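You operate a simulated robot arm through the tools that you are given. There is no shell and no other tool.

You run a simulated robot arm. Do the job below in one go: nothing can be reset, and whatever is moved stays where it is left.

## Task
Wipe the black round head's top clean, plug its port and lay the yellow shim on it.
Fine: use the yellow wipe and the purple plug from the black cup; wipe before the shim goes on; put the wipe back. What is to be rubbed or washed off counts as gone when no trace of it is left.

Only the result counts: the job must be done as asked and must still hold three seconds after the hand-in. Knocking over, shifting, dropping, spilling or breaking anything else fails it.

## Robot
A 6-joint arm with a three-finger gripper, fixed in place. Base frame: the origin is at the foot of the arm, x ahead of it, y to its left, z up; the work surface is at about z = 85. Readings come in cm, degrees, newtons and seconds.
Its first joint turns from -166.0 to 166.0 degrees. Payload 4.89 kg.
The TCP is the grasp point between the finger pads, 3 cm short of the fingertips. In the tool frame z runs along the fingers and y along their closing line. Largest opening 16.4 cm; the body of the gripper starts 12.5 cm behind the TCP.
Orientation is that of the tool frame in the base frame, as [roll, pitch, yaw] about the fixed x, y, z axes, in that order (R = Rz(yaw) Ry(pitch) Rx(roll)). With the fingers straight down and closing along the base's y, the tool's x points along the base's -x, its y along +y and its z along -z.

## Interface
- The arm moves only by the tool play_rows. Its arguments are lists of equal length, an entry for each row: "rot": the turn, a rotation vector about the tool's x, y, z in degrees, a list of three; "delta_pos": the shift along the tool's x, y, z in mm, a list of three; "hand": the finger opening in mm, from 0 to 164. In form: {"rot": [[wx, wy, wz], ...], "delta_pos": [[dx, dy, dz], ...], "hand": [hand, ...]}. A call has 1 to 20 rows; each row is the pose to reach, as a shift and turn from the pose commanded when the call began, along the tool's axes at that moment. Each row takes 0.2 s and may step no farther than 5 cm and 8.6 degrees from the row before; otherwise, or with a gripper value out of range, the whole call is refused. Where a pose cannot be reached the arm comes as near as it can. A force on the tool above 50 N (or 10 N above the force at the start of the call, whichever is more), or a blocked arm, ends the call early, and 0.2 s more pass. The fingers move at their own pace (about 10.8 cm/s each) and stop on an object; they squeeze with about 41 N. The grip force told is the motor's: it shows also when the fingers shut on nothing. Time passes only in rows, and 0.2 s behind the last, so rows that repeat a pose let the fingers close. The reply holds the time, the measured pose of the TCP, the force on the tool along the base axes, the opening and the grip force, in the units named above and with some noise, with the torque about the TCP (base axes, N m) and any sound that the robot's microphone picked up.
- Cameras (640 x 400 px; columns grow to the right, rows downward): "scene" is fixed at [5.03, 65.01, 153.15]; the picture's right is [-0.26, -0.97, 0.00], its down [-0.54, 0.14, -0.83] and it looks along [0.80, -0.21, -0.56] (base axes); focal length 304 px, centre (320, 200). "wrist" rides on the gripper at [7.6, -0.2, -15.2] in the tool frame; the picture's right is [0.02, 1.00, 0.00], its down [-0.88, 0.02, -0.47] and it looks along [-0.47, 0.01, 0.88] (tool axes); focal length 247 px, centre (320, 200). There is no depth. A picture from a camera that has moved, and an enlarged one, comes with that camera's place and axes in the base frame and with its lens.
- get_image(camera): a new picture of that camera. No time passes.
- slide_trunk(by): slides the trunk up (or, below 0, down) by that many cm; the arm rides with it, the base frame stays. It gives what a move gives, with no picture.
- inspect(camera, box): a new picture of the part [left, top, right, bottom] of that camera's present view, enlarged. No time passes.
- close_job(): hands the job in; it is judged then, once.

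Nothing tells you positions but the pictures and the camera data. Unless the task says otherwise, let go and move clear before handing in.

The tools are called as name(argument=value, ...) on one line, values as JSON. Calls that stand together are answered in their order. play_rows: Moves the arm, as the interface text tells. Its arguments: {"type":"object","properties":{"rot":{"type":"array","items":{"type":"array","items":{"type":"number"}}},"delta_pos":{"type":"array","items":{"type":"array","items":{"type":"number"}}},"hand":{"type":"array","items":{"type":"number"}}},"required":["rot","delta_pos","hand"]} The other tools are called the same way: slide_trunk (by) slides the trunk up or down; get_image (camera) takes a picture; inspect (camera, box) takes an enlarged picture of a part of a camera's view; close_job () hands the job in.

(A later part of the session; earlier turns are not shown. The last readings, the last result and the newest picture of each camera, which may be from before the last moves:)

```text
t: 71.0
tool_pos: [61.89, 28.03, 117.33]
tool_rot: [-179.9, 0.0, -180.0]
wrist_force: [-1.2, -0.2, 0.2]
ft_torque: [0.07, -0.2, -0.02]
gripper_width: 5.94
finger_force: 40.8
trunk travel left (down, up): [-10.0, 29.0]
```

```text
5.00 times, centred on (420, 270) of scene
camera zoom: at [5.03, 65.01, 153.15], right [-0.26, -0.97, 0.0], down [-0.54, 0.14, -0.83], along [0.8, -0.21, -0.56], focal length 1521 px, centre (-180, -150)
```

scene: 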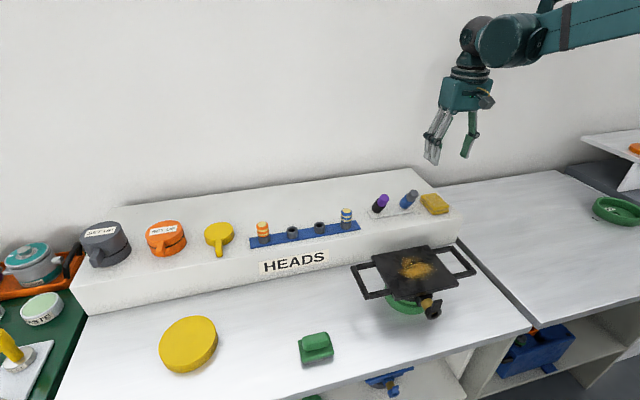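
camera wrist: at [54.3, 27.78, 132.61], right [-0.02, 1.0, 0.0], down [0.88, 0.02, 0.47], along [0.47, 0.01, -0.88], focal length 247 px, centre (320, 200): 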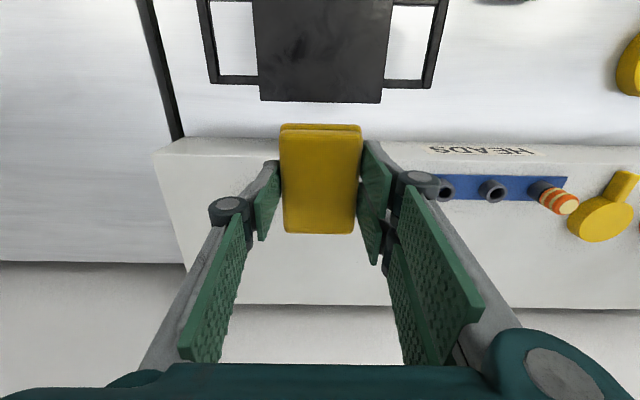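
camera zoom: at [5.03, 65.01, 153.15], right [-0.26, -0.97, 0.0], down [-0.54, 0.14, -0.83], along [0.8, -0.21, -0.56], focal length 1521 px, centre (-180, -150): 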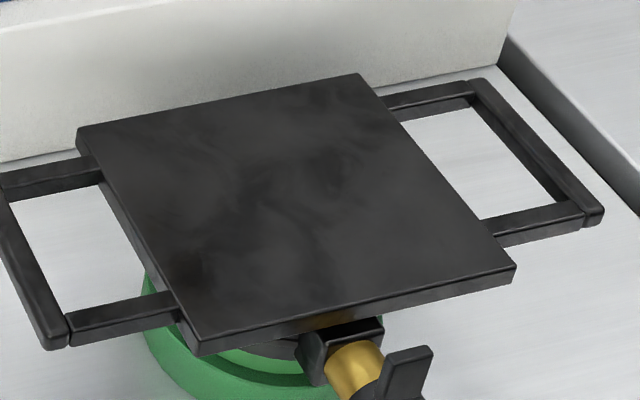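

The plate appears clean. I'll zoom in further for specks before returning the wipe.

inspect(camera="scene", box=[375, 245, 425, 275])

inspect(camera="scene", box=[410, 245, 460, 290])

inspect(camera="scene", box=[380, 265, 440, 305])

inspect(camera="wrist", box=[250, 0, 400, 60])

```text
12.80 times, centred on (400, 260) of scene
camera zoom: at [5.03, 65.01, 153.15], right [-0.26, -0.97, 0.0], down [-0.54, 0.14, -0.83], along [0.8, -0.21, -0.56], focal length 3895 px, centre (-704, -568)
```

zoom: 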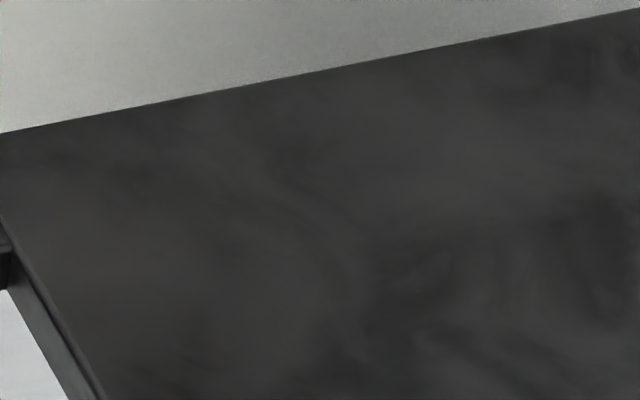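

```text
8.89 times, centred on (435, 268) of scene
camera zoom: at [5.03, 65.01, 153.15], right [-0.26, -0.97, 0.0], down [-0.54, 0.14, -0.83], along [0.8, -0.21, -0.56], focal length 2705 px, centre (-702, -400)
```

zoom: 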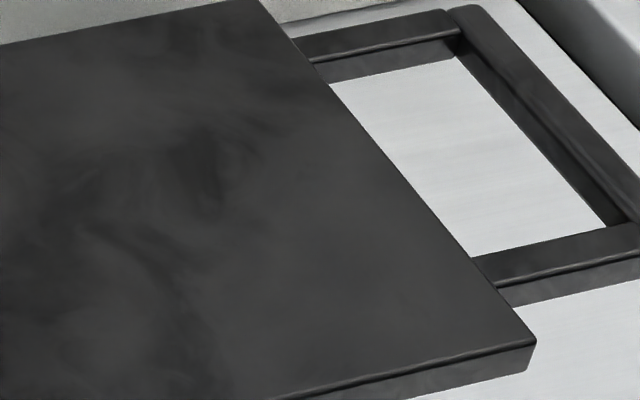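

```text
10.00 times, centred on (410, 285) of scene
camera zoom: at [5.03, 65.01, 153.15], right [-0.26, -0.97, 0.0], down [-0.54, 0.14, -0.83], along [0.8, -0.21, -0.56], focal length 3043 px, centre (-580, -650)
```

zoom: 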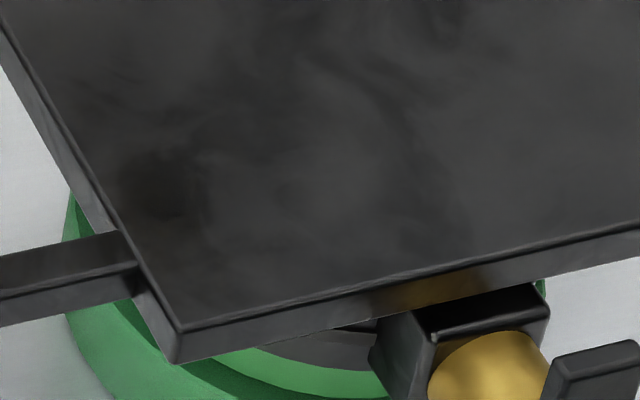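

```text
4.27 times, centred on (325, 30) of wrist
camera zoom: at [54.3, 27.78, 132.61], right [-0.02, 1.0, 0.0], down [0.88, 0.02, 0.47], along [0.47, 0.01, -0.88], focal length 1054 px, centre (299, 925)
```

zoom: 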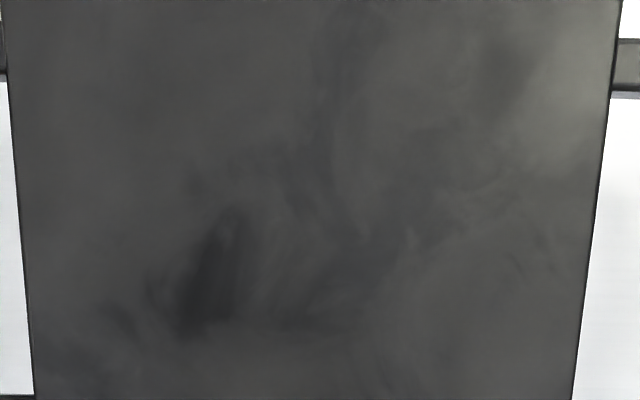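

No trace remains. I'll put the wipe back at its original spot (73.25, 8.47).

play_rows(rot=[[0, 0, 0], [0, 0, 0], [0, 0, 0], [0, 0, 0], [0, 0, 0], [0, 0, 0], [0, 0, 0], [0, 0, 0], [0, 0, 0], [0, 0, 0], [0, 0, 0], [0, 0, 0], [0, 0, 0], [0, 0, 0], [0, 0, 0], [0, 0, 0]], delta_pos=[[-14, -24, 0], [-28, -48, 0], [-42, -72, 0], [-56, -96, 0], [-70, -120, 0], [-84, -144, 0], [-98, -168, 0], [-108, -186, 0], [-113.6, -195.6, 10], [-113.6, -195.6, 40], [-113.6, -195.6, 70], [-113.6, -195.6, 100], [-113.6, -195.6, 130], [-113.6, -195.6, 150], [-113.6, -195.6, 165], [-113.6, -195.6, 171]], hand=[0, 0, 0, 0, 0, 0, 0, 0, 0, 0, 0, 0, 0, 0, 0, 0])

play_rows(rot=[[0, 0, 0], [0, 0, 0]], delta_pos=[[0, 0, 2], [0, 0, 4]], hand=[0, 0])

inspect(camera="scene", box=[415, 180, 475, 220])

```text
t: 74.4
tool_pos: [73.37, 8.48, 100.1]
tool_rot: [179.9, 0.0, 179.9]
wrist_force: [-0.7, -0.1, -0.5]
ft_torque: [0.02, 0.0, 0.0]
gripper_width: 5.9
finger_force: 40.9
trunk travel left (down, up): [-10.0, 29.0]
```

```text
t: 75.0
tool_pos: [73.29, 8.43, 99.73]
tool_rot: [-180.0, 0.0, -179.9]
wrist_force: [0.5, 0.0, 1.4]
ft_torque: [0.0, -0.02, 0.02]
gripper_width: 5.92
finger_force: 41.2
trunk travel left (down, up): [-10.0, 29.0]
```

```text
10.00 times, centred on (445, 200) of scene
camera zoom: at [5.03, 65.01, 153.15], right [-0.26, -0.97, 0.0], down [-0.54, 0.14, -0.83], along [0.8, -0.21, -0.56], focal length 3043 px, centre (-930, 200)
```

zoom: 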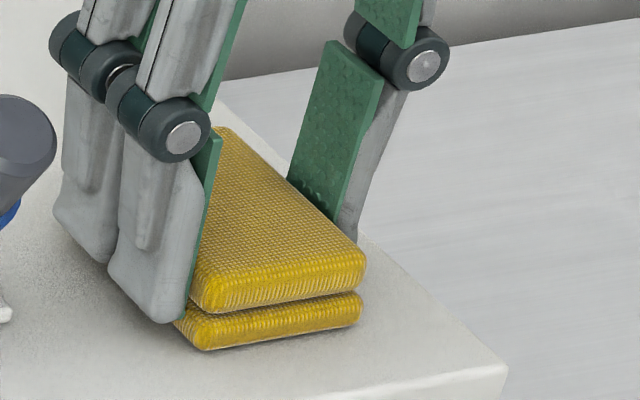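

The wipe sits exactly as in the first picture. I'll release and rise.

play_rows(rot=[[0, 0, 0], [0, 0, 0], [0, 0, 0], [0, 0, 0], [0, 0, 0], [0, 0, 0], [0, 0, 0]], delta_pos=[[0, 0, 0], [0, 0, 0], [0, 0, 0], [0, 0, -15], [0, 0, -50], [0, 0, -90], [0, 0, -130]], hand=[65, 80, 82, 82, 82, 82, 82])

inspect(camera="scene", box=[415, 180, 475, 220])

get_image(camera="wrist")

```text
t: 76.6
tool_pos: [73.46, 8.47, 112.72]
tool_rot: [179.9, 0.0, -180.0]
wrist_force: [1.1, -0.4, 0.2]
ft_torque: [-0.01, 0.13, 0.0]
gripper_width: 8.2
finger_force: 0.1
trunk travel left (down, up): [-10.0, 29.0]
```

```text
10.00 times, centred on (445, 200) of scene
camera zoom: at [5.03, 65.01, 153.15], right [-0.26, -0.97, 0.0], down [-0.54, 0.14, -0.83], along [0.8, -0.21, -0.56], focal length 3043 px, centre (-930, 200)
```

zoom: 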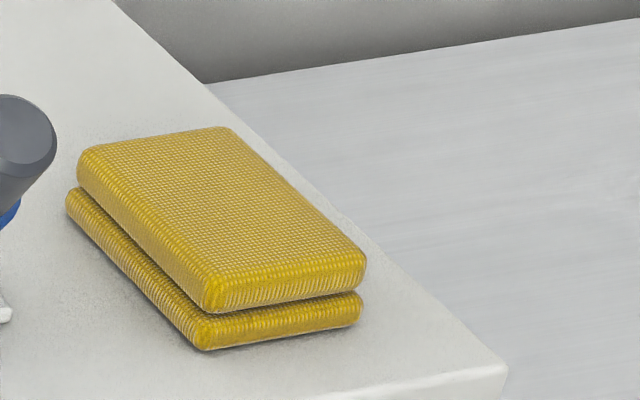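

```text
taken
camera wrist: at [65.84, 8.23, 128.03], right [-0.02, 1.0, 0.0], down [0.88, 0.02, 0.47], along [0.47, 0.01, -0.88], focal length 247 px, centre (320, 200)
```

wrist: 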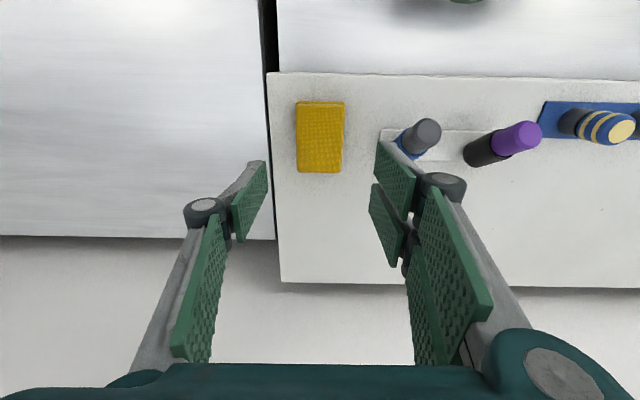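

The wipe is back in place. Now I'll position above the purple plug with the tool leaning so that fingers come in from behind the tilted cap.

play_rows(rot=[[0, 0, 0], [0, 0, 0], [0, 0, 0], [0, 0, 0], [0, 0, 0], [0, 5, 0], [0, 10, 0], [0, 15, 0], [0, 20, 0], [0, 25, 0], [0, 30, 0]], delta_pos=[[0, 0, -40], [0, 40, -60], [-10, 80, -60], [-20, 120, -60], [-30, 160, -60], [-37, 193, -60], [-37, 193, -60], [-37, 193, -60], [-37, 193, -50], [-37, 193, -50], [-37, 193, -40]], hand=[82, 75, 70, 65, 60, 60, 60, 60, 60, 60, 60])

get_image(camera="wrist")

inspect(camera="wrist", box=[250, 100, 390, 220])

inspect(camera="scene", box=[350, 130, 460, 230])

```text
t: 79.0
tool_pos: [77.0, 28.26, 116.71]
tool_rot: [179.0, -26.8, -180.0]
wrist_force: [-0.5, 0.6, 0.0]
ft_torque: [0.02, 0.03, -0.02]
gripper_width: 5.99
finger_force: 0.0
out of reach, approached as far as the arm can: row 11
trunk travel left (down, up): [-10.0, 29.0]
```

```text
taken
camera wrist: at [77.02, 27.74, 133.86], right [-0.01, 1.0, 0.02], down [1.0, 0.01, 0.02], along [0.02, 0.03, -1.0], focal length 247 px, centre (320, 200)
```

wrist: 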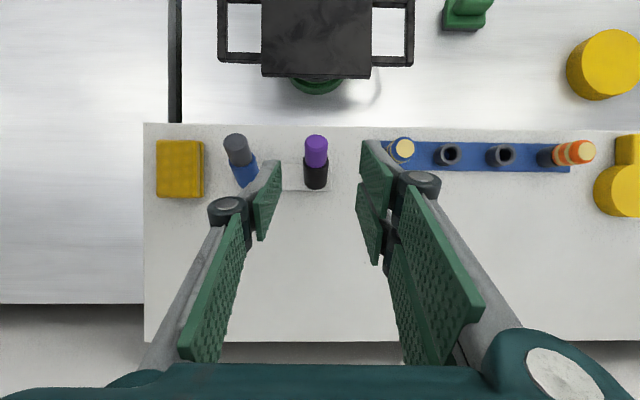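

```text
3.33 times, centred on (320, 160) of wrist
camera zoom: at [77.02, 27.74, 133.86], right [-0.01, 1.0, 0.02], down [1.0, 0.01, 0.02], along [0.02, 0.03, -1.0], focal length 823 px, centre (320, 333)
```

zoom: 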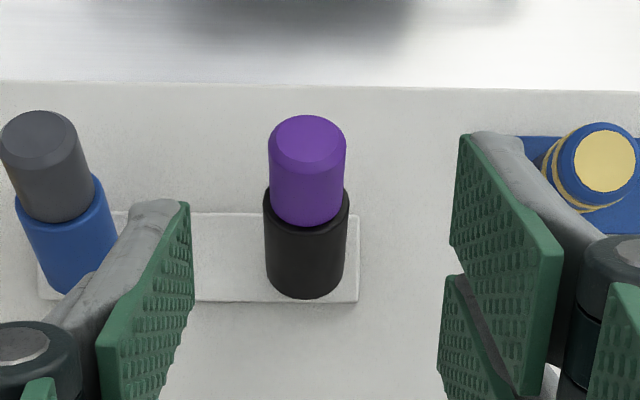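

```text
4.00 times, centred on (405, 180) of scene
camera zoom: at [5.03, 65.01, 153.15], right [-0.26, -0.97, 0.0], down [-0.54, 0.14, -0.83], along [0.8, -0.21, -0.56], focal length 1217 px, centre (-20, 280)
```

zoom: 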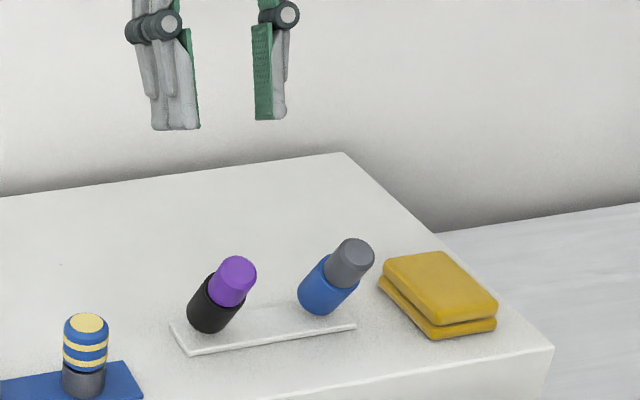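

The arm just hit its reach limit at full tilt; closer in and lower it should be fine. The plug axis is at y≈28.05, so I'll ease to a pre-grasp pose with slightly less tilt.

play_rows(rot=[[0, -4, 0], [0, -4, 0], [0, -4, 0], [0, -4, 0]], delta_pos=[[-4, 1, 20], [-8, 2, 42], [-12, 3, 65], [-17, 3, 88]], hand=[60, 60, 60, 60])

get_image(camera="wrist")

inspect(camera="scene", box=[350, 150, 440, 230])

```text
t: 80.0
tool_pos: [74.41, 28.64, 108.16]
tool_rot: [179.1, -22.8, -180.0]
wrist_force: [-0.8, -0.3, 0.4]
ft_torque: [0.02, -0.09, 0.0]
gripper_width: 5.98
finger_force: 0.0
trunk travel left (down, up): [-10.0, 29.0]
```

```text
taken
camera wrist: at [73.25, 28.24, 125.19], right [-0.01, 1.0, 0.02], down [1.0, 0.01, 0.09], along [0.09, 0.02, -1.0], focal length 247 px, centre (320, 200)
```

wrist: 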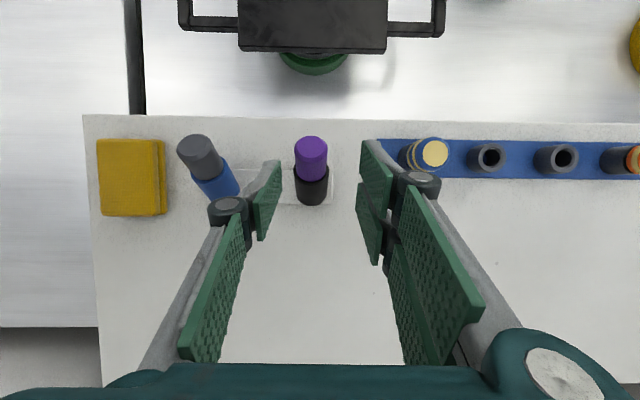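

```text
5.00 times, centred on (395, 190) of scene
camera zoom: at [5.03, 65.01, 153.15], right [-0.26, -0.97, 0.0], down [-0.54, 0.14, -0.83], along [0.8, -0.21, -0.56], focal length 1521 px, centre (-55, 250)
```

zoom: 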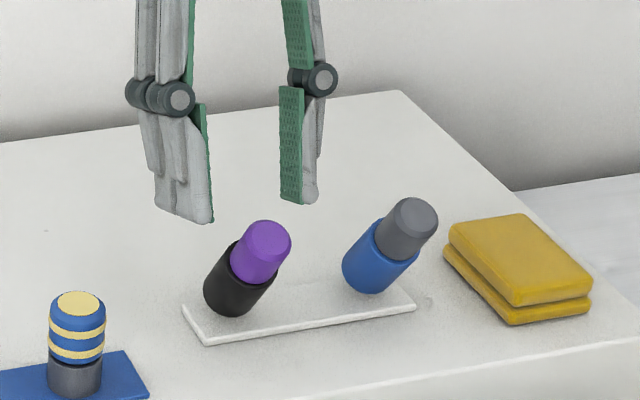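

The pre-grasp is close; I'll correct the small roll error, add a few degrees of tilt and centre on the plug in y.

play_rows(rot=[[0.9, 2, 0], [0.9, 5, 0]], delta_pos=[[0, -3, 0], [0, -6.5, 0]], hand=[60, 60])

inspect(camera="wrist", box=[250, 100, 390, 220])

```text
t: 80.6
tool_pos: [74.39, 28.21, 108.06]
tool_rot: [179.6, -26.8, 180.0]
wrist_force: [-1.2, -0.2, 0.0]
ft_torque: [-0.02, -0.06, 0.03]
gripper_width: 6.0
finger_force: 0.1
trunk travel left (down, up): [-10.0, 29.0]
```

```text
3.33 times, centred on (320, 160) of wrist
camera zoom: at [74.39, 27.88, 125.23], right [-0.02, 1.0, 0.02], down [1.0, 0.02, 0.03], along [0.03, 0.02, -1.0], focal length 823 px, centre (320, 333)
```

zoom: 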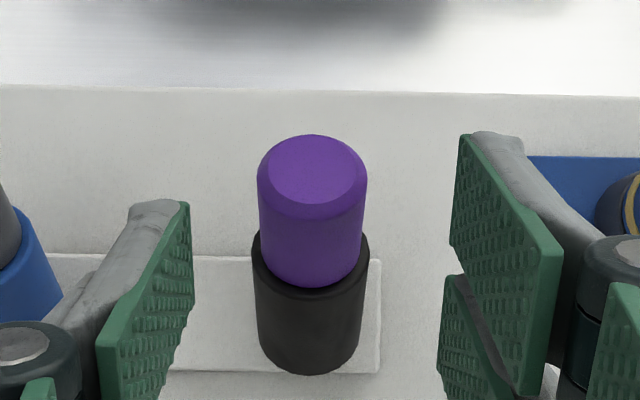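

The plug is well framed between the fingers. I'll slide down along the tool axis onto the cap.

play_rows(rot=[[0, 0, 0], [0, 0, 0], [0, 0, 0], [0, 0, 0]], delta_pos=[[4.4, -2, 10], [4.4, -2, 20], [4.4, -2, 31], [4.4, -2, 39]], hand=[60, 60, 60, 60])

get_image(camera="wrist")

inspect(camera="scene", box=[360, 160, 430, 220])

```text
t: 81.6
tool_pos: [71.99, 28.09, 104.8]
tool_rot: [179.7, -26.8, -180.0]
wrist_force: [0.3, 0.3, -0.2]
ft_torque: [-0.03, 0.01, 0.01]
gripper_width: 6.0
finger_force: 0.0
trunk travel left (down, up): [-10.0, 29.0]
```

```text
taken
camera wrist: at [72.19, 27.71, 121.96], right [-0.02, 1.0, 0.02], down [1.0, 0.02, 0.03], along [0.02, 0.02, -1.0], focal length 247 px, centre (320, 200)
```

wrist: 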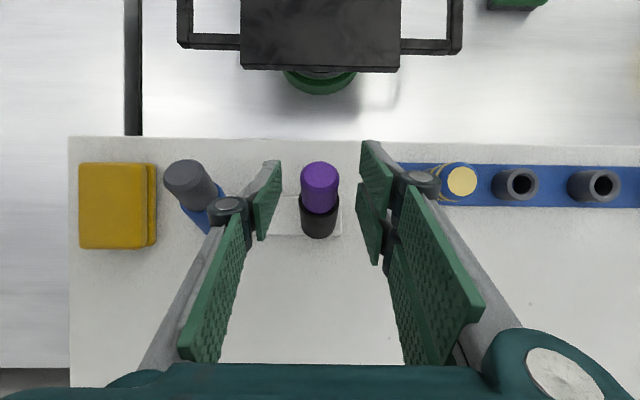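

```text
6.67 times, centred on (395, 190) of scene
camera zoom: at [5.03, 65.01, 153.15], right [-0.26, -0.97, 0.0], down [-0.54, 0.14, -0.83], along [0.8, -0.21, -0.56], focal length 2028 px, centre (-180, 267)
```

zoom: 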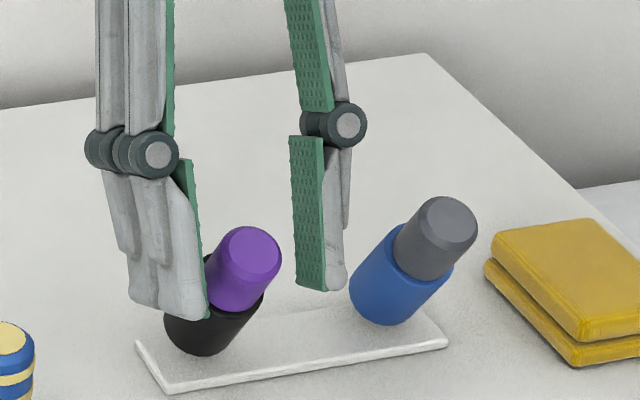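

Projected positions match: the fingertips straddle the cap, above the cup rim. I'll close on the plug.

play_rows(rot=[[0, 0, 0], [0, 0, 0], [0, 0, 0], [0, 0, 0], [0, 0, 0]], delta_pos=[[0, 0, 0], [0, 0, 0], [0, 0, 0], [0, 0, 0], [0, 0, 0]], hand=[45, 35, 28, 15, 0])

get_image(camera="wrist")

inspect(camera="scene", box=[360, 160, 430, 220])

```text
t: 82.8
tool_pos: [72.15, 28.31, 104.72]
tool_rot: [179.6, -26.8, -179.9]
wrist_force: [3.2, 43.8, 2.9]
ft_torque: [1.52, -0.16, 0.3]
gripper_width: 2.64
finger_force: 40.5
trunk travel left (down, up): [-10.0, 29.0]
```

```text
taken
camera wrist: at [72.19, 28.01, 121.95], right [-0.02, 1.0, 0.02], down [1.0, 0.02, 0.03], along [0.03, 0.02, -1.0], focal length 247 px, centre (320, 200)
```

wrist: 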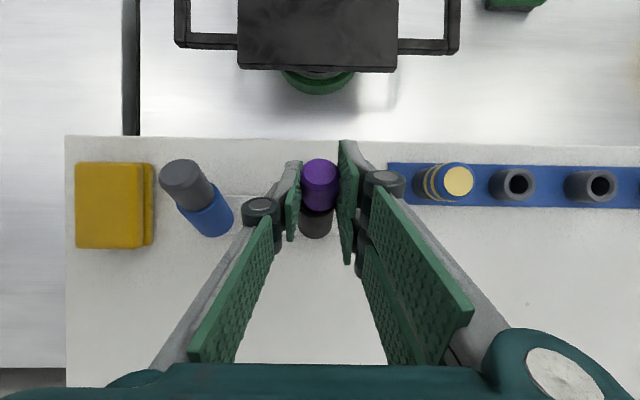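

```text
6.67 times, centred on (395, 190) of scene
camera zoom: at [5.03, 65.01, 153.15], right [-0.26, -0.97, 0.0], down [-0.54, 0.14, -0.83], along [0.8, -0.21, -0.56], focal length 2028 px, centre (-180, 267)
```

zoom: 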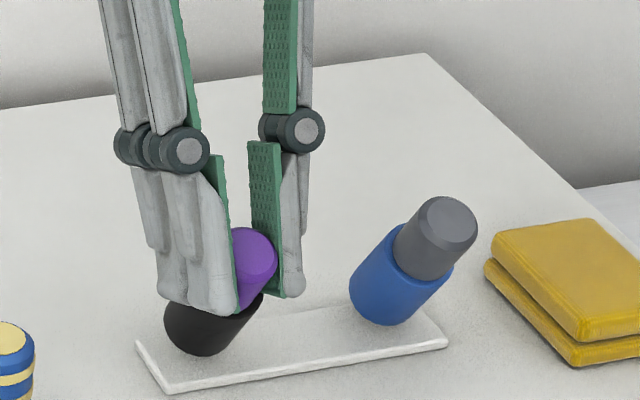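

It grips at 2.64 cm but with a 44 N side load, meaning the plug is about 2–3 mm further in +y than my command. I'll shift to relax it.

play_rows(rot=[[0, 0, 0], [0, 0, 0], [0, 0, 0]], delta_pos=[[0, 1, 0], [0, 2, 0], [0, 2, 0]], hand=[0, 0, 0])

```text
t: 83.4
tool_pos: [72.15, 28.45, 104.75]
tool_rot: [179.4, -26.8, -179.9]
wrist_force: [-0.8, 19.0, -1.7]
ft_torque: [0.37, -0.23, 0.09]
gripper_width: 2.63
finger_force: 40.8
trunk travel left (down, up): [-10.0, 29.0]
stopped in row 3: the force on the tool passed its limit at 54 N (the readings are from after the stop); the commanded pose is now the measured one
```

The load has dropped to 19 N. I'll nudge a little further.

play_rows(rot=[[0, 0, 0], [0, 0, 0]], delta_pos=[[0, 0.5, 0], [0, 1, 0]], hand=[0, 0])

```text
t: 84.0
tool_pos: [72.3, 28.25, 104.74]
tool_rot: [179.5, -26.8, -179.9]
wrist_force: [-7.9, 18.5, -10.4]
ft_torque: [0.44, 0.33, 0.18]
gripper_width: 2.63
finger_force: 41.1
trunk travel left (down, up): [-10.0, 29.0]
```

Still 18 N sideways; another small nudge in +y.

play_rows(rot=[[0, 0, 0], [0, 0, 0]], delta_pos=[[0, 0.7, 0.3], [0, 1.3, 0.7]], hand=[0, 0])

```text
t: 84.6
tool_pos: [72.11, 28.37, 104.85]
tool_rot: [179.6, -26.8, -180.0]
wrist_force: [1.2, 11.1, 5.2]
ft_torque: [0.32, 0.05, 0.0]
gripper_width: 2.6
finger_force: 40.9
trunk travel left (down, up): [-10.0, 29.0]
```

The side load is down to 11 N. I'll pull the plug out along its 30° axis.

play_rows(rot=[[0, 0, 0], [0, 0, 0], [0, 0, 0], [0, 0, 0], [0, 0, 0], [0, 0, 0], [0, 0, 0], [0, 0, 0], [0, 0, 0], [0, 0, 0]], delta_pos=[[2.5, 0.5, -1.6], [5, 0.5, -3.3], [8.4, 0.5, -5.5], [12.6, 0.5, -8.2], [16.7, 0.5, -11], [21, 0.5, -13.7], [27, 0.5, -17.5], [33, 0.5, -22], [42, 0.5, -27], [50, 0.5, -33]], hand=[0, 0, 0, 0, 0, 0, 0, 0, 0, 0])

get_image(camera="wrist")

inspect(camera="scene", box=[360, 150, 430, 220])

```text
t: 86.8
tool_pos: [69.13, 28.35, 109.94]
tool_rot: [179.5, -26.8, -179.9]
wrist_force: [0.7, 0.0, -1.2]
ft_torque: [-0.02, 0.08, -0.02]
gripper_width: 2.58
finger_force: 40.9
trunk travel left (down, up): [-10.0, 29.0]
```

```text
taken
camera wrist: at [69.18, 28.05, 127.13], right [-0.02, 1.0, 0.02], down [1.0, 0.02, 0.03], along [0.02, 0.02, -1.0], focal length 247 px, centre (320, 200)
```

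wrist: 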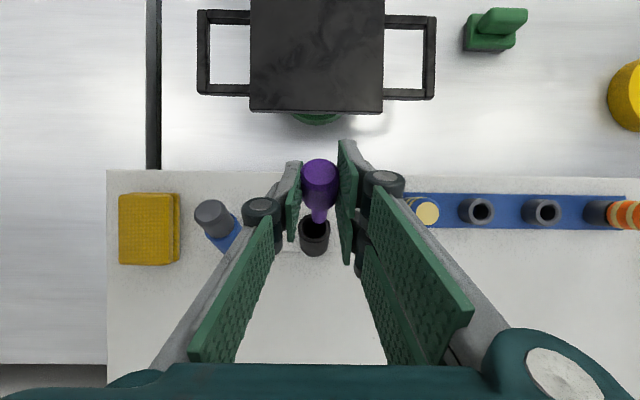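

```text
5.71 times, centred on (395, 185) of scene
camera zoom: at [5.03, 65.01, 153.15], right [-0.26, -0.97, 0.0], down [-0.54, 0.14, -0.83], along [0.8, -0.21, -0.56], focal length 1739 px, centre (-109, 286)
```

zoom: 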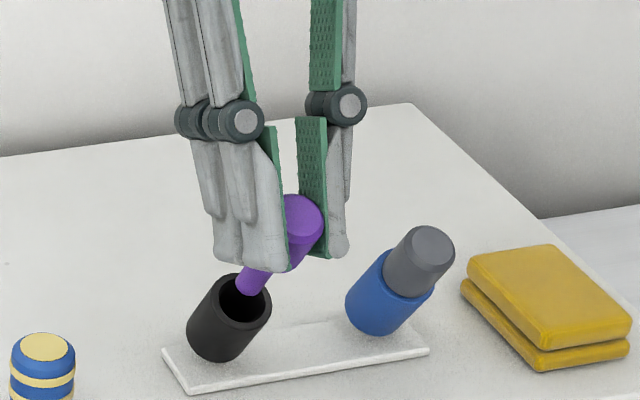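

The plug is out: a cap with a slim tapered stem, with its axis confirmed at about 30°. I'll lift further and take a closer look at it in the grip.

play_rows(rot=[[0, 0, 0], [0, 0, 0], [0, 0, 0]], delta_pos=[[17, 0, -22], [34, 0, -44], [51, 0, -66]], hand=[0, 0, 0])

inspect(camera="wrist", box=[270, 130, 370, 240])

inspect(camera="scene", box=[370, 130, 440, 200])

```text
t: 87.6
tool_pos: [67.66, 28.26, 118.22]
tool_rot: [179.5, -26.7, -179.8]
wrist_force: [1.5, 0.2, -1.1]
ft_torque: [-0.09, 0.26, 0.03]
gripper_width: 2.58
finger_force: 41.2
trunk travel left (down, up): [-10.0, 29.0]
```

```text
3.64 times, centred on (320, 185) of wrist
camera zoom: at [67.71, 27.94, 135.31], right [-0.02, 1.0, 0.02], down [1.0, 0.02, 0.02], along [0.02, 0.02, -1.0], focal length 898 px, centre (320, 254)
```

zoom: 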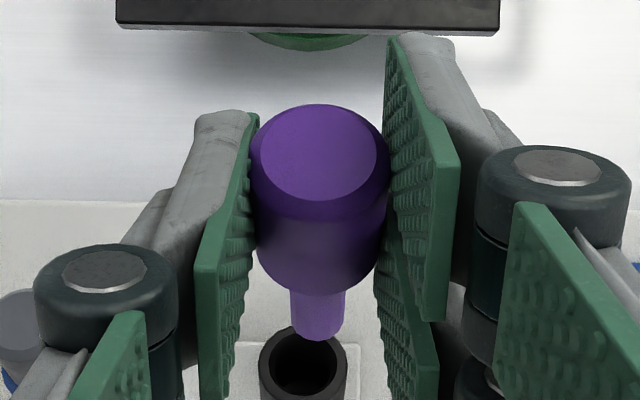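

```text
5.71 times, centred on (405, 165) of scene
camera zoom: at [5.03, 65.01, 153.15], right [-0.26, -0.97, 0.0], down [-0.54, 0.14, -0.83], along [0.8, -0.21, -0.56], focal length 1739 px, centre (-166, 400)
```

zoom: 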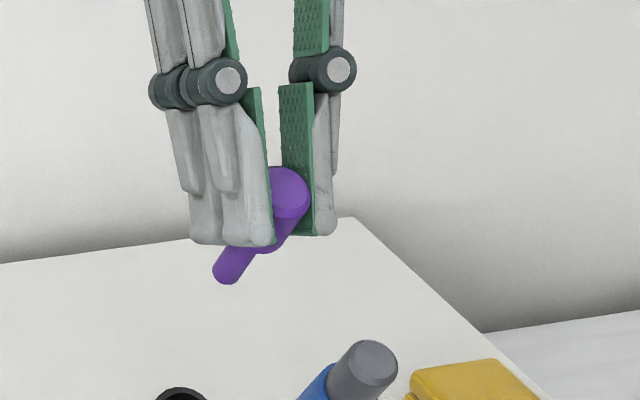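

The stem is about 1.3 cm wide and the plug points along the tool as expected. Now I'll swing forward to bring the plug horizontal in front of the port, staying high first.

play_rows(rot=[[0, -4, 0], [0, -8, 0], [0, -12, 0], [0, -16, 0], [0, -20, 0], [0, -24, 0], [0, -28, 0], [0, -32, 0], [0, -36, 0], [0, -40, 0], [0, -44, 0], [0, -48, 0], [0, -52, 0], [0, -56, 0], [0, -60, 0]], delta_pos=[[20, 0, 16], [40, 0, 32], [60, 0, 48], [80, 0, 64], [100, 0, 81], [120, 0, 97], [140, 0, 113], [160, 0, 130], [180, 0, 146], [200, 0, 162], [220, 0, 178], [240, 0, 194], [260, 0, 211], [280, 0, 227], [300, -1, 243]], hand=[0, 0, 0, 0, 0, 0, 0, 0, 0, 0, 0, 0, 0, 0, 0])

get_image(camera="wrist")

inspect(camera="scene", box=[380, 180, 500, 320])

```text
t: 90.8
tool_pos: [29.85, 28.54, 109.91]
tool_rot: [179.5, 33.1, 179.6]
wrist_force: [0.1, 0.6, 0.9]
ft_torque: [-0.13, 0.02, -0.07]
gripper_width: 2.58
finger_force: 41.5
trunk travel left (down, up): [-10.0, 29.0]
```

```text
taken
camera wrist: at [15.1, 28.19, 118.57], right [-0.02, 1.0, 0.0], down [0.48, 0.01, 0.88], along [0.88, 0.01, -0.48], focal length 247 px, centre (320, 200)
```

wrist: 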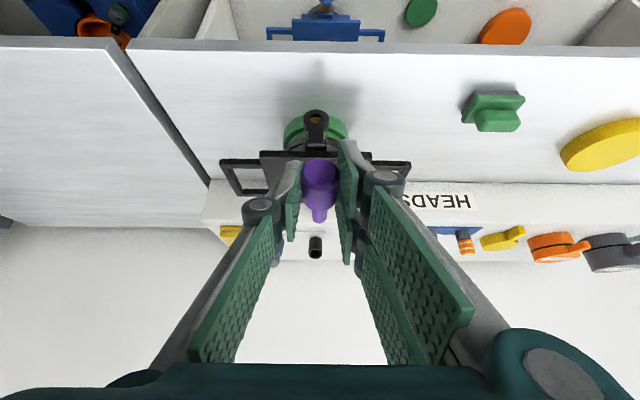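

```text
2.86 times, centred on (440, 250) of scene
camera zoom: at [5.03, 65.01, 153.15], right [-0.26, -0.97, 0.0], down [-0.54, 0.14, -0.83], along [0.8, -0.21, -0.56], focal length 869 px, centre (-23, 57)
```

zoom: 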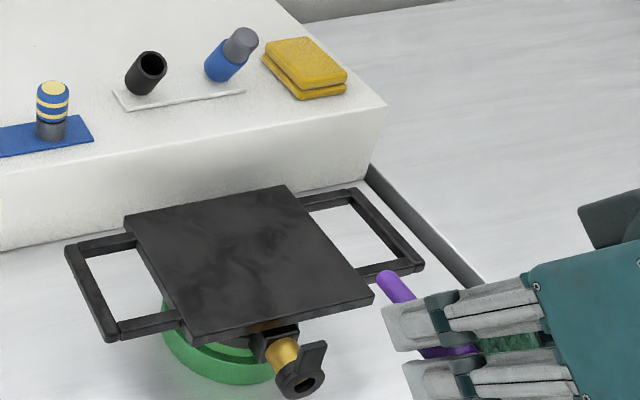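

The plug is horizontal now and the path in front of the port is free. I'll lower to port height with the tip about 3 cm short of the hole and compare.

play_rows(rot=[[0.1, 0, -0.1], [0.2, 0, -0.2], [0.3, 0, -0.3], [0.3, 0, -0.3], [0.3, 0, -0.3], [0.3, 0, -0.3]], delta_pos=[[15, 0, 24], [30, -1, 48], [46, -1, 72], [62, -2, 98], [78, -3, 123], [90, -3, 142]], hand=[0, 0, 0, 0, 0, 0])

get_image(camera="wrist")

inspect(camera="wrist", box=[260, 90, 380, 210])

inspect(camera="scene", box=[400, 260, 490, 340])

```text
t: 92.2
tool_pos: [30.04, 28.24, 93.08]
tool_rot: [-180.0, 33.2, 179.9]
wrist_force: [-0.8, -1.0, -0.7]
ft_torque: [0.19, -0.08, 0.14]
gripper_width: 2.58
finger_force: 41.0
trunk travel left (down, up): [-10.0, 29.0]
```

```text
taken
camera wrist: at [15.28, 27.88, 101.8], right [-0.02, 1.0, -0.01], down [0.48, 0.02, 0.88], along [0.88, 0.01, -0.48], focal length 247 px, centre (320, 200)
```

wrist: 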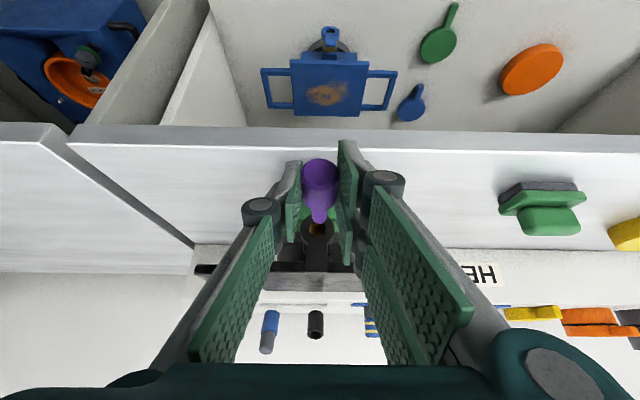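

```text
3.33 times, centred on (320, 150) of wrist
camera zoom: at [15.28, 27.88, 101.8], right [-0.02, 1.0, -0.01], down [0.48, 0.02, 0.88], along [0.88, 0.01, -0.48], focal length 823 px, centre (320, 367)
```

zoom: 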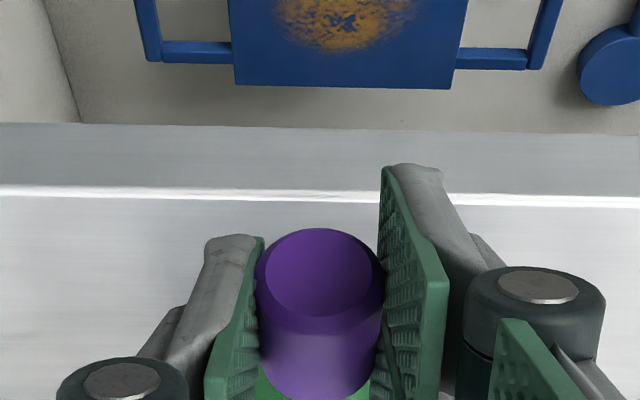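

```text
5.00 times, centred on (445, 300) of scene
camera zoom: at [5.03, 65.01, 153.15], right [-0.26, -0.97, 0.0], down [-0.54, 0.14, -0.83], along [0.8, -0.21, -0.56], focal length 1521 px, centre (-305, -300)
```

zoom: 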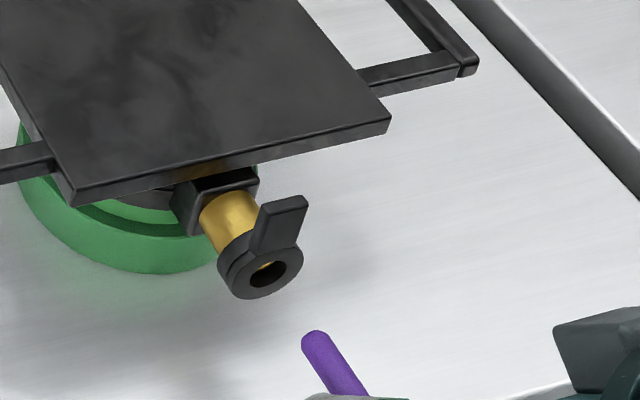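

From the scene camera, the stem axis extrapolates almost exactly to the hole. I'll check the other direction in the wrist view.

inspect(camera="wrist", box=[280, 185, 360, 285])

inspect(camera="scene", box=[420, 290, 470, 335])

```text
4.00 times, centred on (320, 235) of wrist
camera zoom: at [15.28, 27.88, 101.8], right [-0.02, 1.0, -0.01], down [0.48, 0.02, 0.88], along [0.88, 0.01, -0.48], focal length 988 px, centre (320, 60)
```

zoom: 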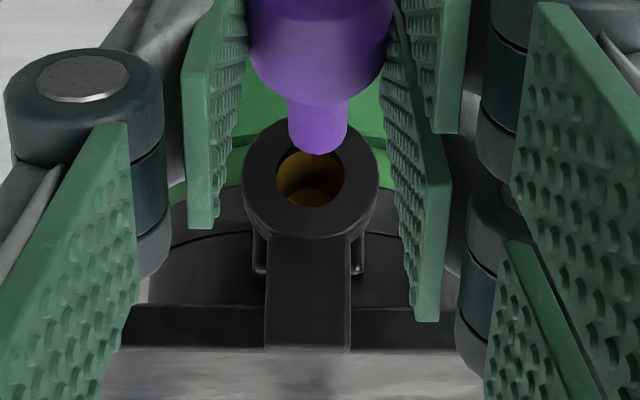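

```text
8.89 times, centred on (445, 312) of scene
camera zoom: at [5.03, 65.01, 153.15], right [-0.26, -0.97, 0.0], down [-0.54, 0.14, -0.83], along [0.8, -0.21, -0.56], focal length 2705 px, centre (-791, -800)
```

zoom: 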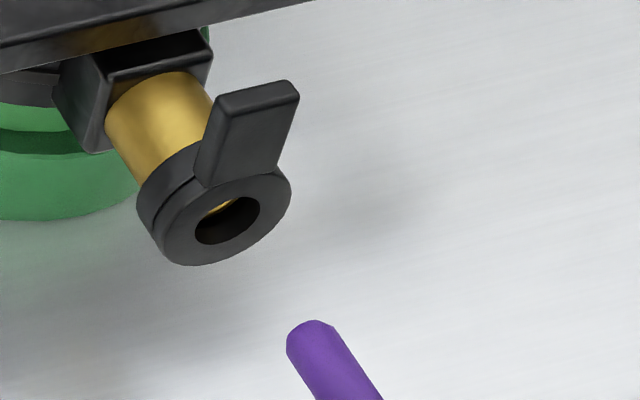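

The two views agree that the stem is about 1.5 mm too far in +y and roughly 3–4 mm too high. I'll correct and creep closer, stopping before the ring.

play_rows(rot=[[0, 0, 0], [0, 0, 0], [0, 0, 0], [0, 0, 0]], delta_pos=[[1.6, -1.5, 2.5], [-5, -1.5, 7], [-13, -1.5, 12], [-19.3, -1.5, 16.2]], hand=[0, 0, 0, 0])

inspect(camera="wrist", box=[280, 185, 360, 285])

inspect(camera="scene", box=[420, 290, 470, 335])

```text
t: 93.2
tool_pos: [32.68, 27.93, 92.88]
tool_rot: [-179.9, 33.3, 179.9]
wrist_force: [-0.6, -0.4, 0.5]
ft_torque: [-0.01, 0.03, 0.01]
gripper_width: 2.6
finger_force: 41.1
trunk travel left (down, up): [-10.0, 29.0]
```

```text
4.00 times, centred on (320, 235) of wrist
camera zoom: at [17.87, 27.81, 101.57], right [-0.02, 1.0, -0.01], down [0.48, 0.02, 0.88], along [0.88, 0.01, -0.48], focal length 988 px, centre (320, 60)
```

zoom: 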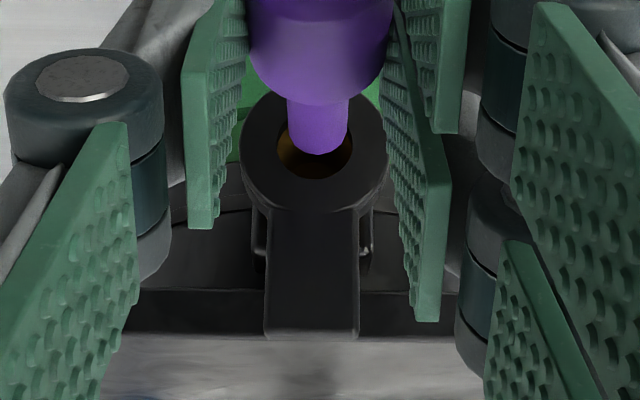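

```text
8.89 times, centred on (445, 312) of scene
camera zoom: at [5.03, 65.01, 153.15], right [-0.26, -0.97, 0.0], down [-0.54, 0.14, -0.83], along [0.8, -0.21, -0.56], focal length 2705 px, centre (-791, -800)
```

zoom: 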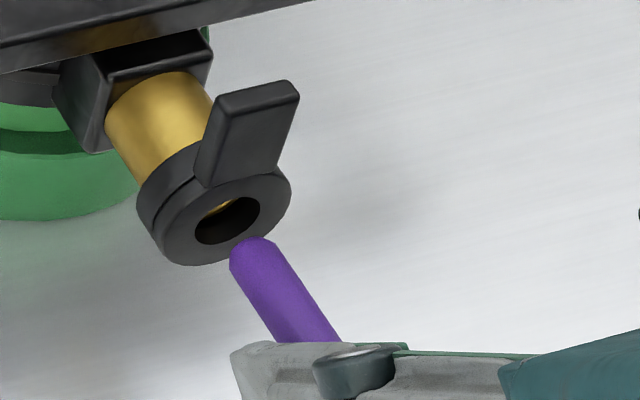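

The tip is about 6 mm from the hole and nearly aligned. I'll apply a last small correction and enter slowly.

play_rows(rot=[[0, 0, 0], [0, 0, 0], [0, 0, 0], [0, 0, 0], [0, 0, 0]], delta_pos=[[0.8, -0.5, 1.3], [-2.5, -0.5, 3.5], [-5.9, -0.5, 5.7], [-9.2, -0.5, 7.9], [-11.7, -0.5, 9.5]], hand=[0, 0, 0, 0, 0])

inspect(camera="wrist", box=[280, 185, 360, 285])

inspect(camera="scene", box=[420, 290, 470, 335])

```text
t: 94.4
tool_pos: [34.14, 28.05, 92.73]
tool_rot: [180.0, 33.2, 179.9]
wrist_force: [0.8, 0.5, -0.4]
ft_torque: [-0.02, 0.0, -0.01]
gripper_width: 2.59
finger_force: 40.7
trunk travel left (down, up): [-10.0, 29.0]
```

```text
4.00 times, centred on (320, 235) of wrist
camera zoom: at [19.35, 27.79, 101.41], right [-0.02, 1.0, -0.01], down [0.48, 0.02, 0.88], along [0.88, 0.01, -0.48], focal length 988 px, centre (320, 60)
```

zoom: 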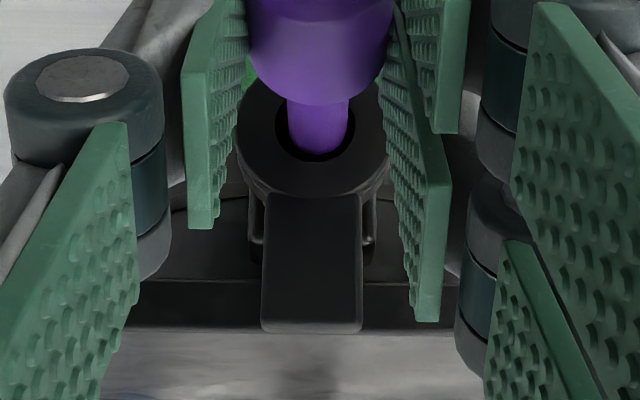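

```text
8.89 times, centred on (445, 312) of scene
camera zoom: at [5.03, 65.01, 153.15], right [-0.26, -0.97, 0.0], down [-0.54, 0.14, -0.83], along [0.8, -0.21, -0.56], focal length 2705 px, centre (-791, -800)
```

zoom: 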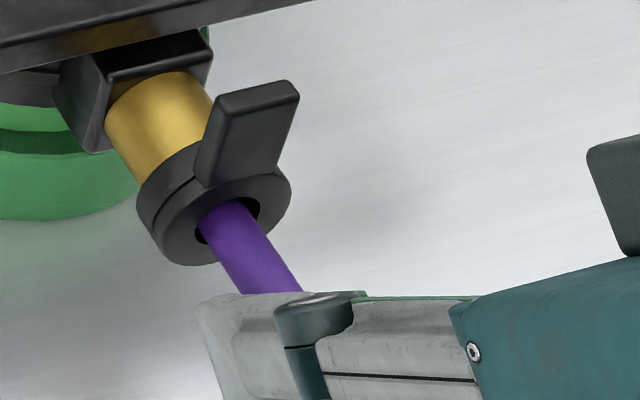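

The tip is inside the hole with no side force. I'll continue inserting gradually.

play_rows(rot=[[0, 0, 0], [0, 0, 0], [0, 0, 0], [0, 0, 0]], delta_pos=[[-3.3, 0, 2.2], [-6.7, 0, 4.4], [-10, 0, 6.6], [-13.4, 0, 8.8]], hand=[0, 0, 0, 0])

inspect(camera="wrist", box=[280, 185, 360, 285])

inspect(camera="scene", box=[420, 290, 470, 335])

```text
t: 95.4
tool_pos: [35.59, 27.97, 92.82]
tool_rot: [-180.0, 33.2, -180.0]
wrist_force: [-0.5, 0.0, -0.4]
ft_torque: [0.0, 0.01, 0.05]
gripper_width: 2.59
finger_force: 40.9
trunk travel left (down, up): [-10.0, 29.0]
```

```text
4.00 times, centred on (320, 235) of wrist
camera zoom: at [20.93, 27.79, 101.43], right [-0.02, 1.0, -0.01], down [0.48, 0.02, 0.88], along [0.88, 0.01, -0.48], focal length 988 px, centre (320, 60)
```

zoom: 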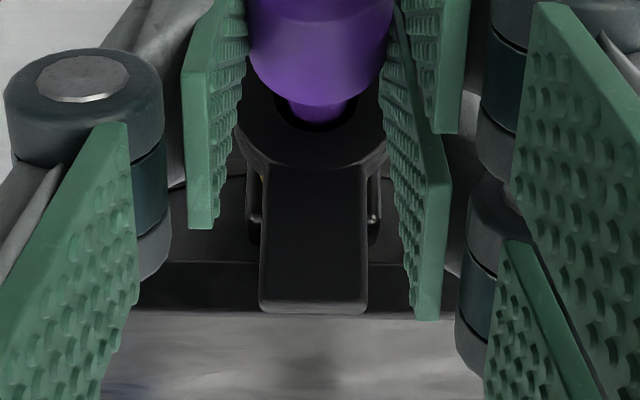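

```text
8.89 times, centred on (445, 312) of scene
camera zoom: at [5.03, 65.01, 153.15], right [-0.26, -0.97, 0.0], down [-0.54, 0.14, -0.83], along [0.8, -0.21, -0.56], focal length 2705 px, centre (-791, -800)
```

zoom: 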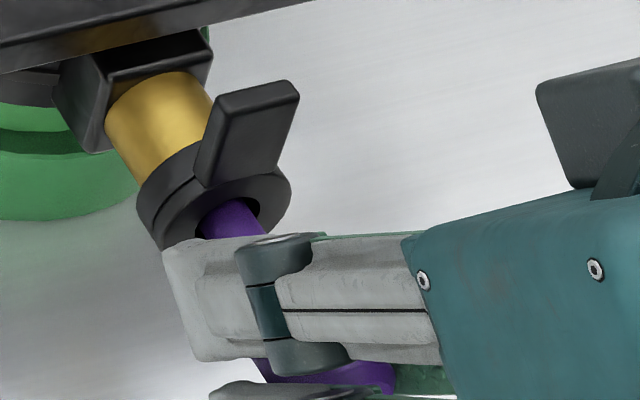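

Still free of force. Continuing toward seating.

play_rows(rot=[[0, 0, 0], [0, 0, 0], [0, 0, 0]], delta_pos=[[-2.5, 0, 1.6], [-5, 0, 3.3], [-7.5, 0, 4.9]], hand=[0, 0, 0])

inspect(camera="wrist", box=[280, 165, 360, 265])

inspect(camera="scene", box=[420, 290, 470, 335])

```text
t: 96.2
tool_pos: [36.54, 28.17, 92.77]
tool_rot: [180.0, 33.2, -180.0]
wrist_force: [-5.7, -0.2, -3.5]
ft_torque: [0.01, 0.28, 0.13]
gripper_width: 2.62
finger_force: 40.4
trunk travel left (down, up): [-10.0, 29.0]
```

```text
4.00 times, centred on (320, 215) of wrist
camera zoom: at [21.77, 27.77, 101.43], right [-0.02, 1.0, -0.01], down [0.48, 0.02, 0.88], along [0.88, 0.01, -0.48], focal length 988 px, centre (320, 140)
```

zoom: 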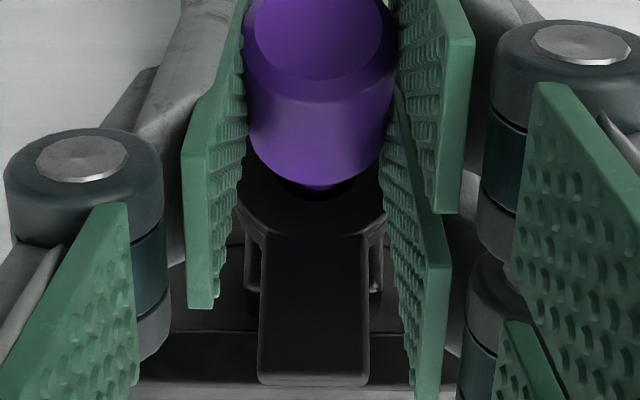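

```text
8.89 times, centred on (445, 312) of scene
camera zoom: at [5.03, 65.01, 153.15], right [-0.26, -0.97, 0.0], down [-0.54, 0.14, -0.83], along [0.8, -0.21, -0.56], focal length 2705 px, centre (-791, -800)
```

zoom: 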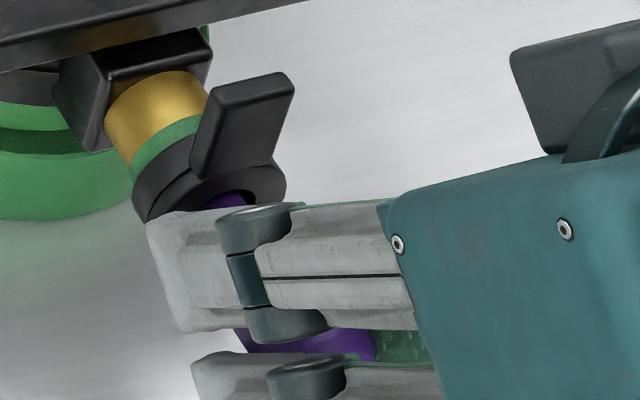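

A green band has appeared behind the black collar and a light 6 N push is felt, so the collar is being pressed in as the plug seats. I'll keep pushing in small steps.

play_rows(rot=[[0, 0, 0], [0, 0, 0]], delta_pos=[[-1.3, 0, 0.8], [-2.5, 0, 1.6]], hand=[0, 0])

inspect(camera="wrist", box=[280, 165, 360, 265])

inspect(camera="scene", box=[400, 270, 480, 335])

```text
t: 96.8
tool_pos: [36.77, 27.92, 92.69]
tool_rot: [-180.0, 33.2, -180.0]
wrist_force: [-10.5, 0.5, 6.9]
ft_torque: [0.09, -0.25, 0.09]
gripper_width: 2.6
finger_force: 41.5
trunk travel left (down, up): [-10.0, 29.0]
```

```text
4.00 times, centred on (320, 215) of wrist
camera zoom: at [22.1, 27.76, 101.41], right [-0.02, 1.0, -0.01], down [0.48, 0.02, 0.88], along [0.88, 0.01, -0.48], focal length 988 px, centre (320, 140)
```

zoom: 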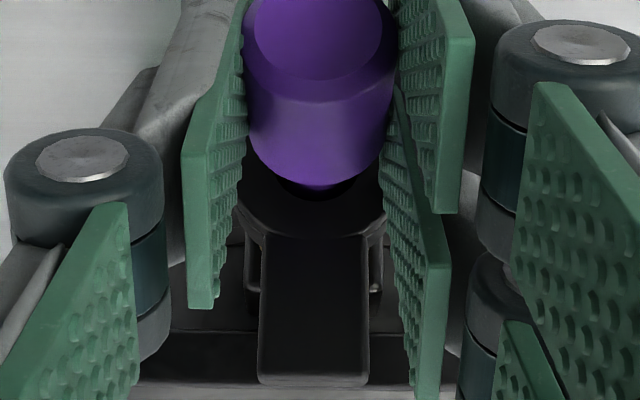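

```text
6.15 times, centred on (440, 302) of scene
camera zoom: at [5.03, 65.01, 153.15], right [-0.26, -0.97, 0.0], down [-0.54, 0.14, -0.83], along [0.8, -0.21, -0.56], focal length 1872 px, centre (-418, -431)
```

zoom: 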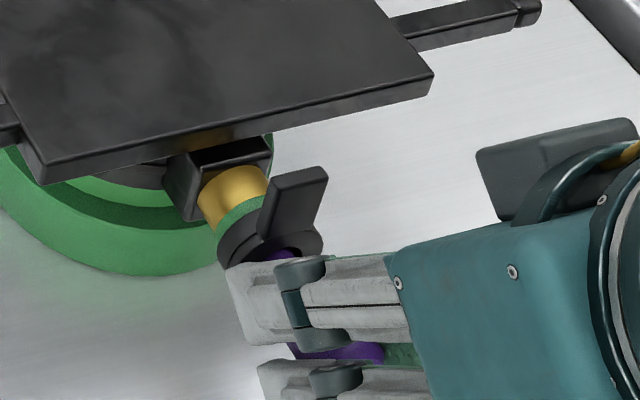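

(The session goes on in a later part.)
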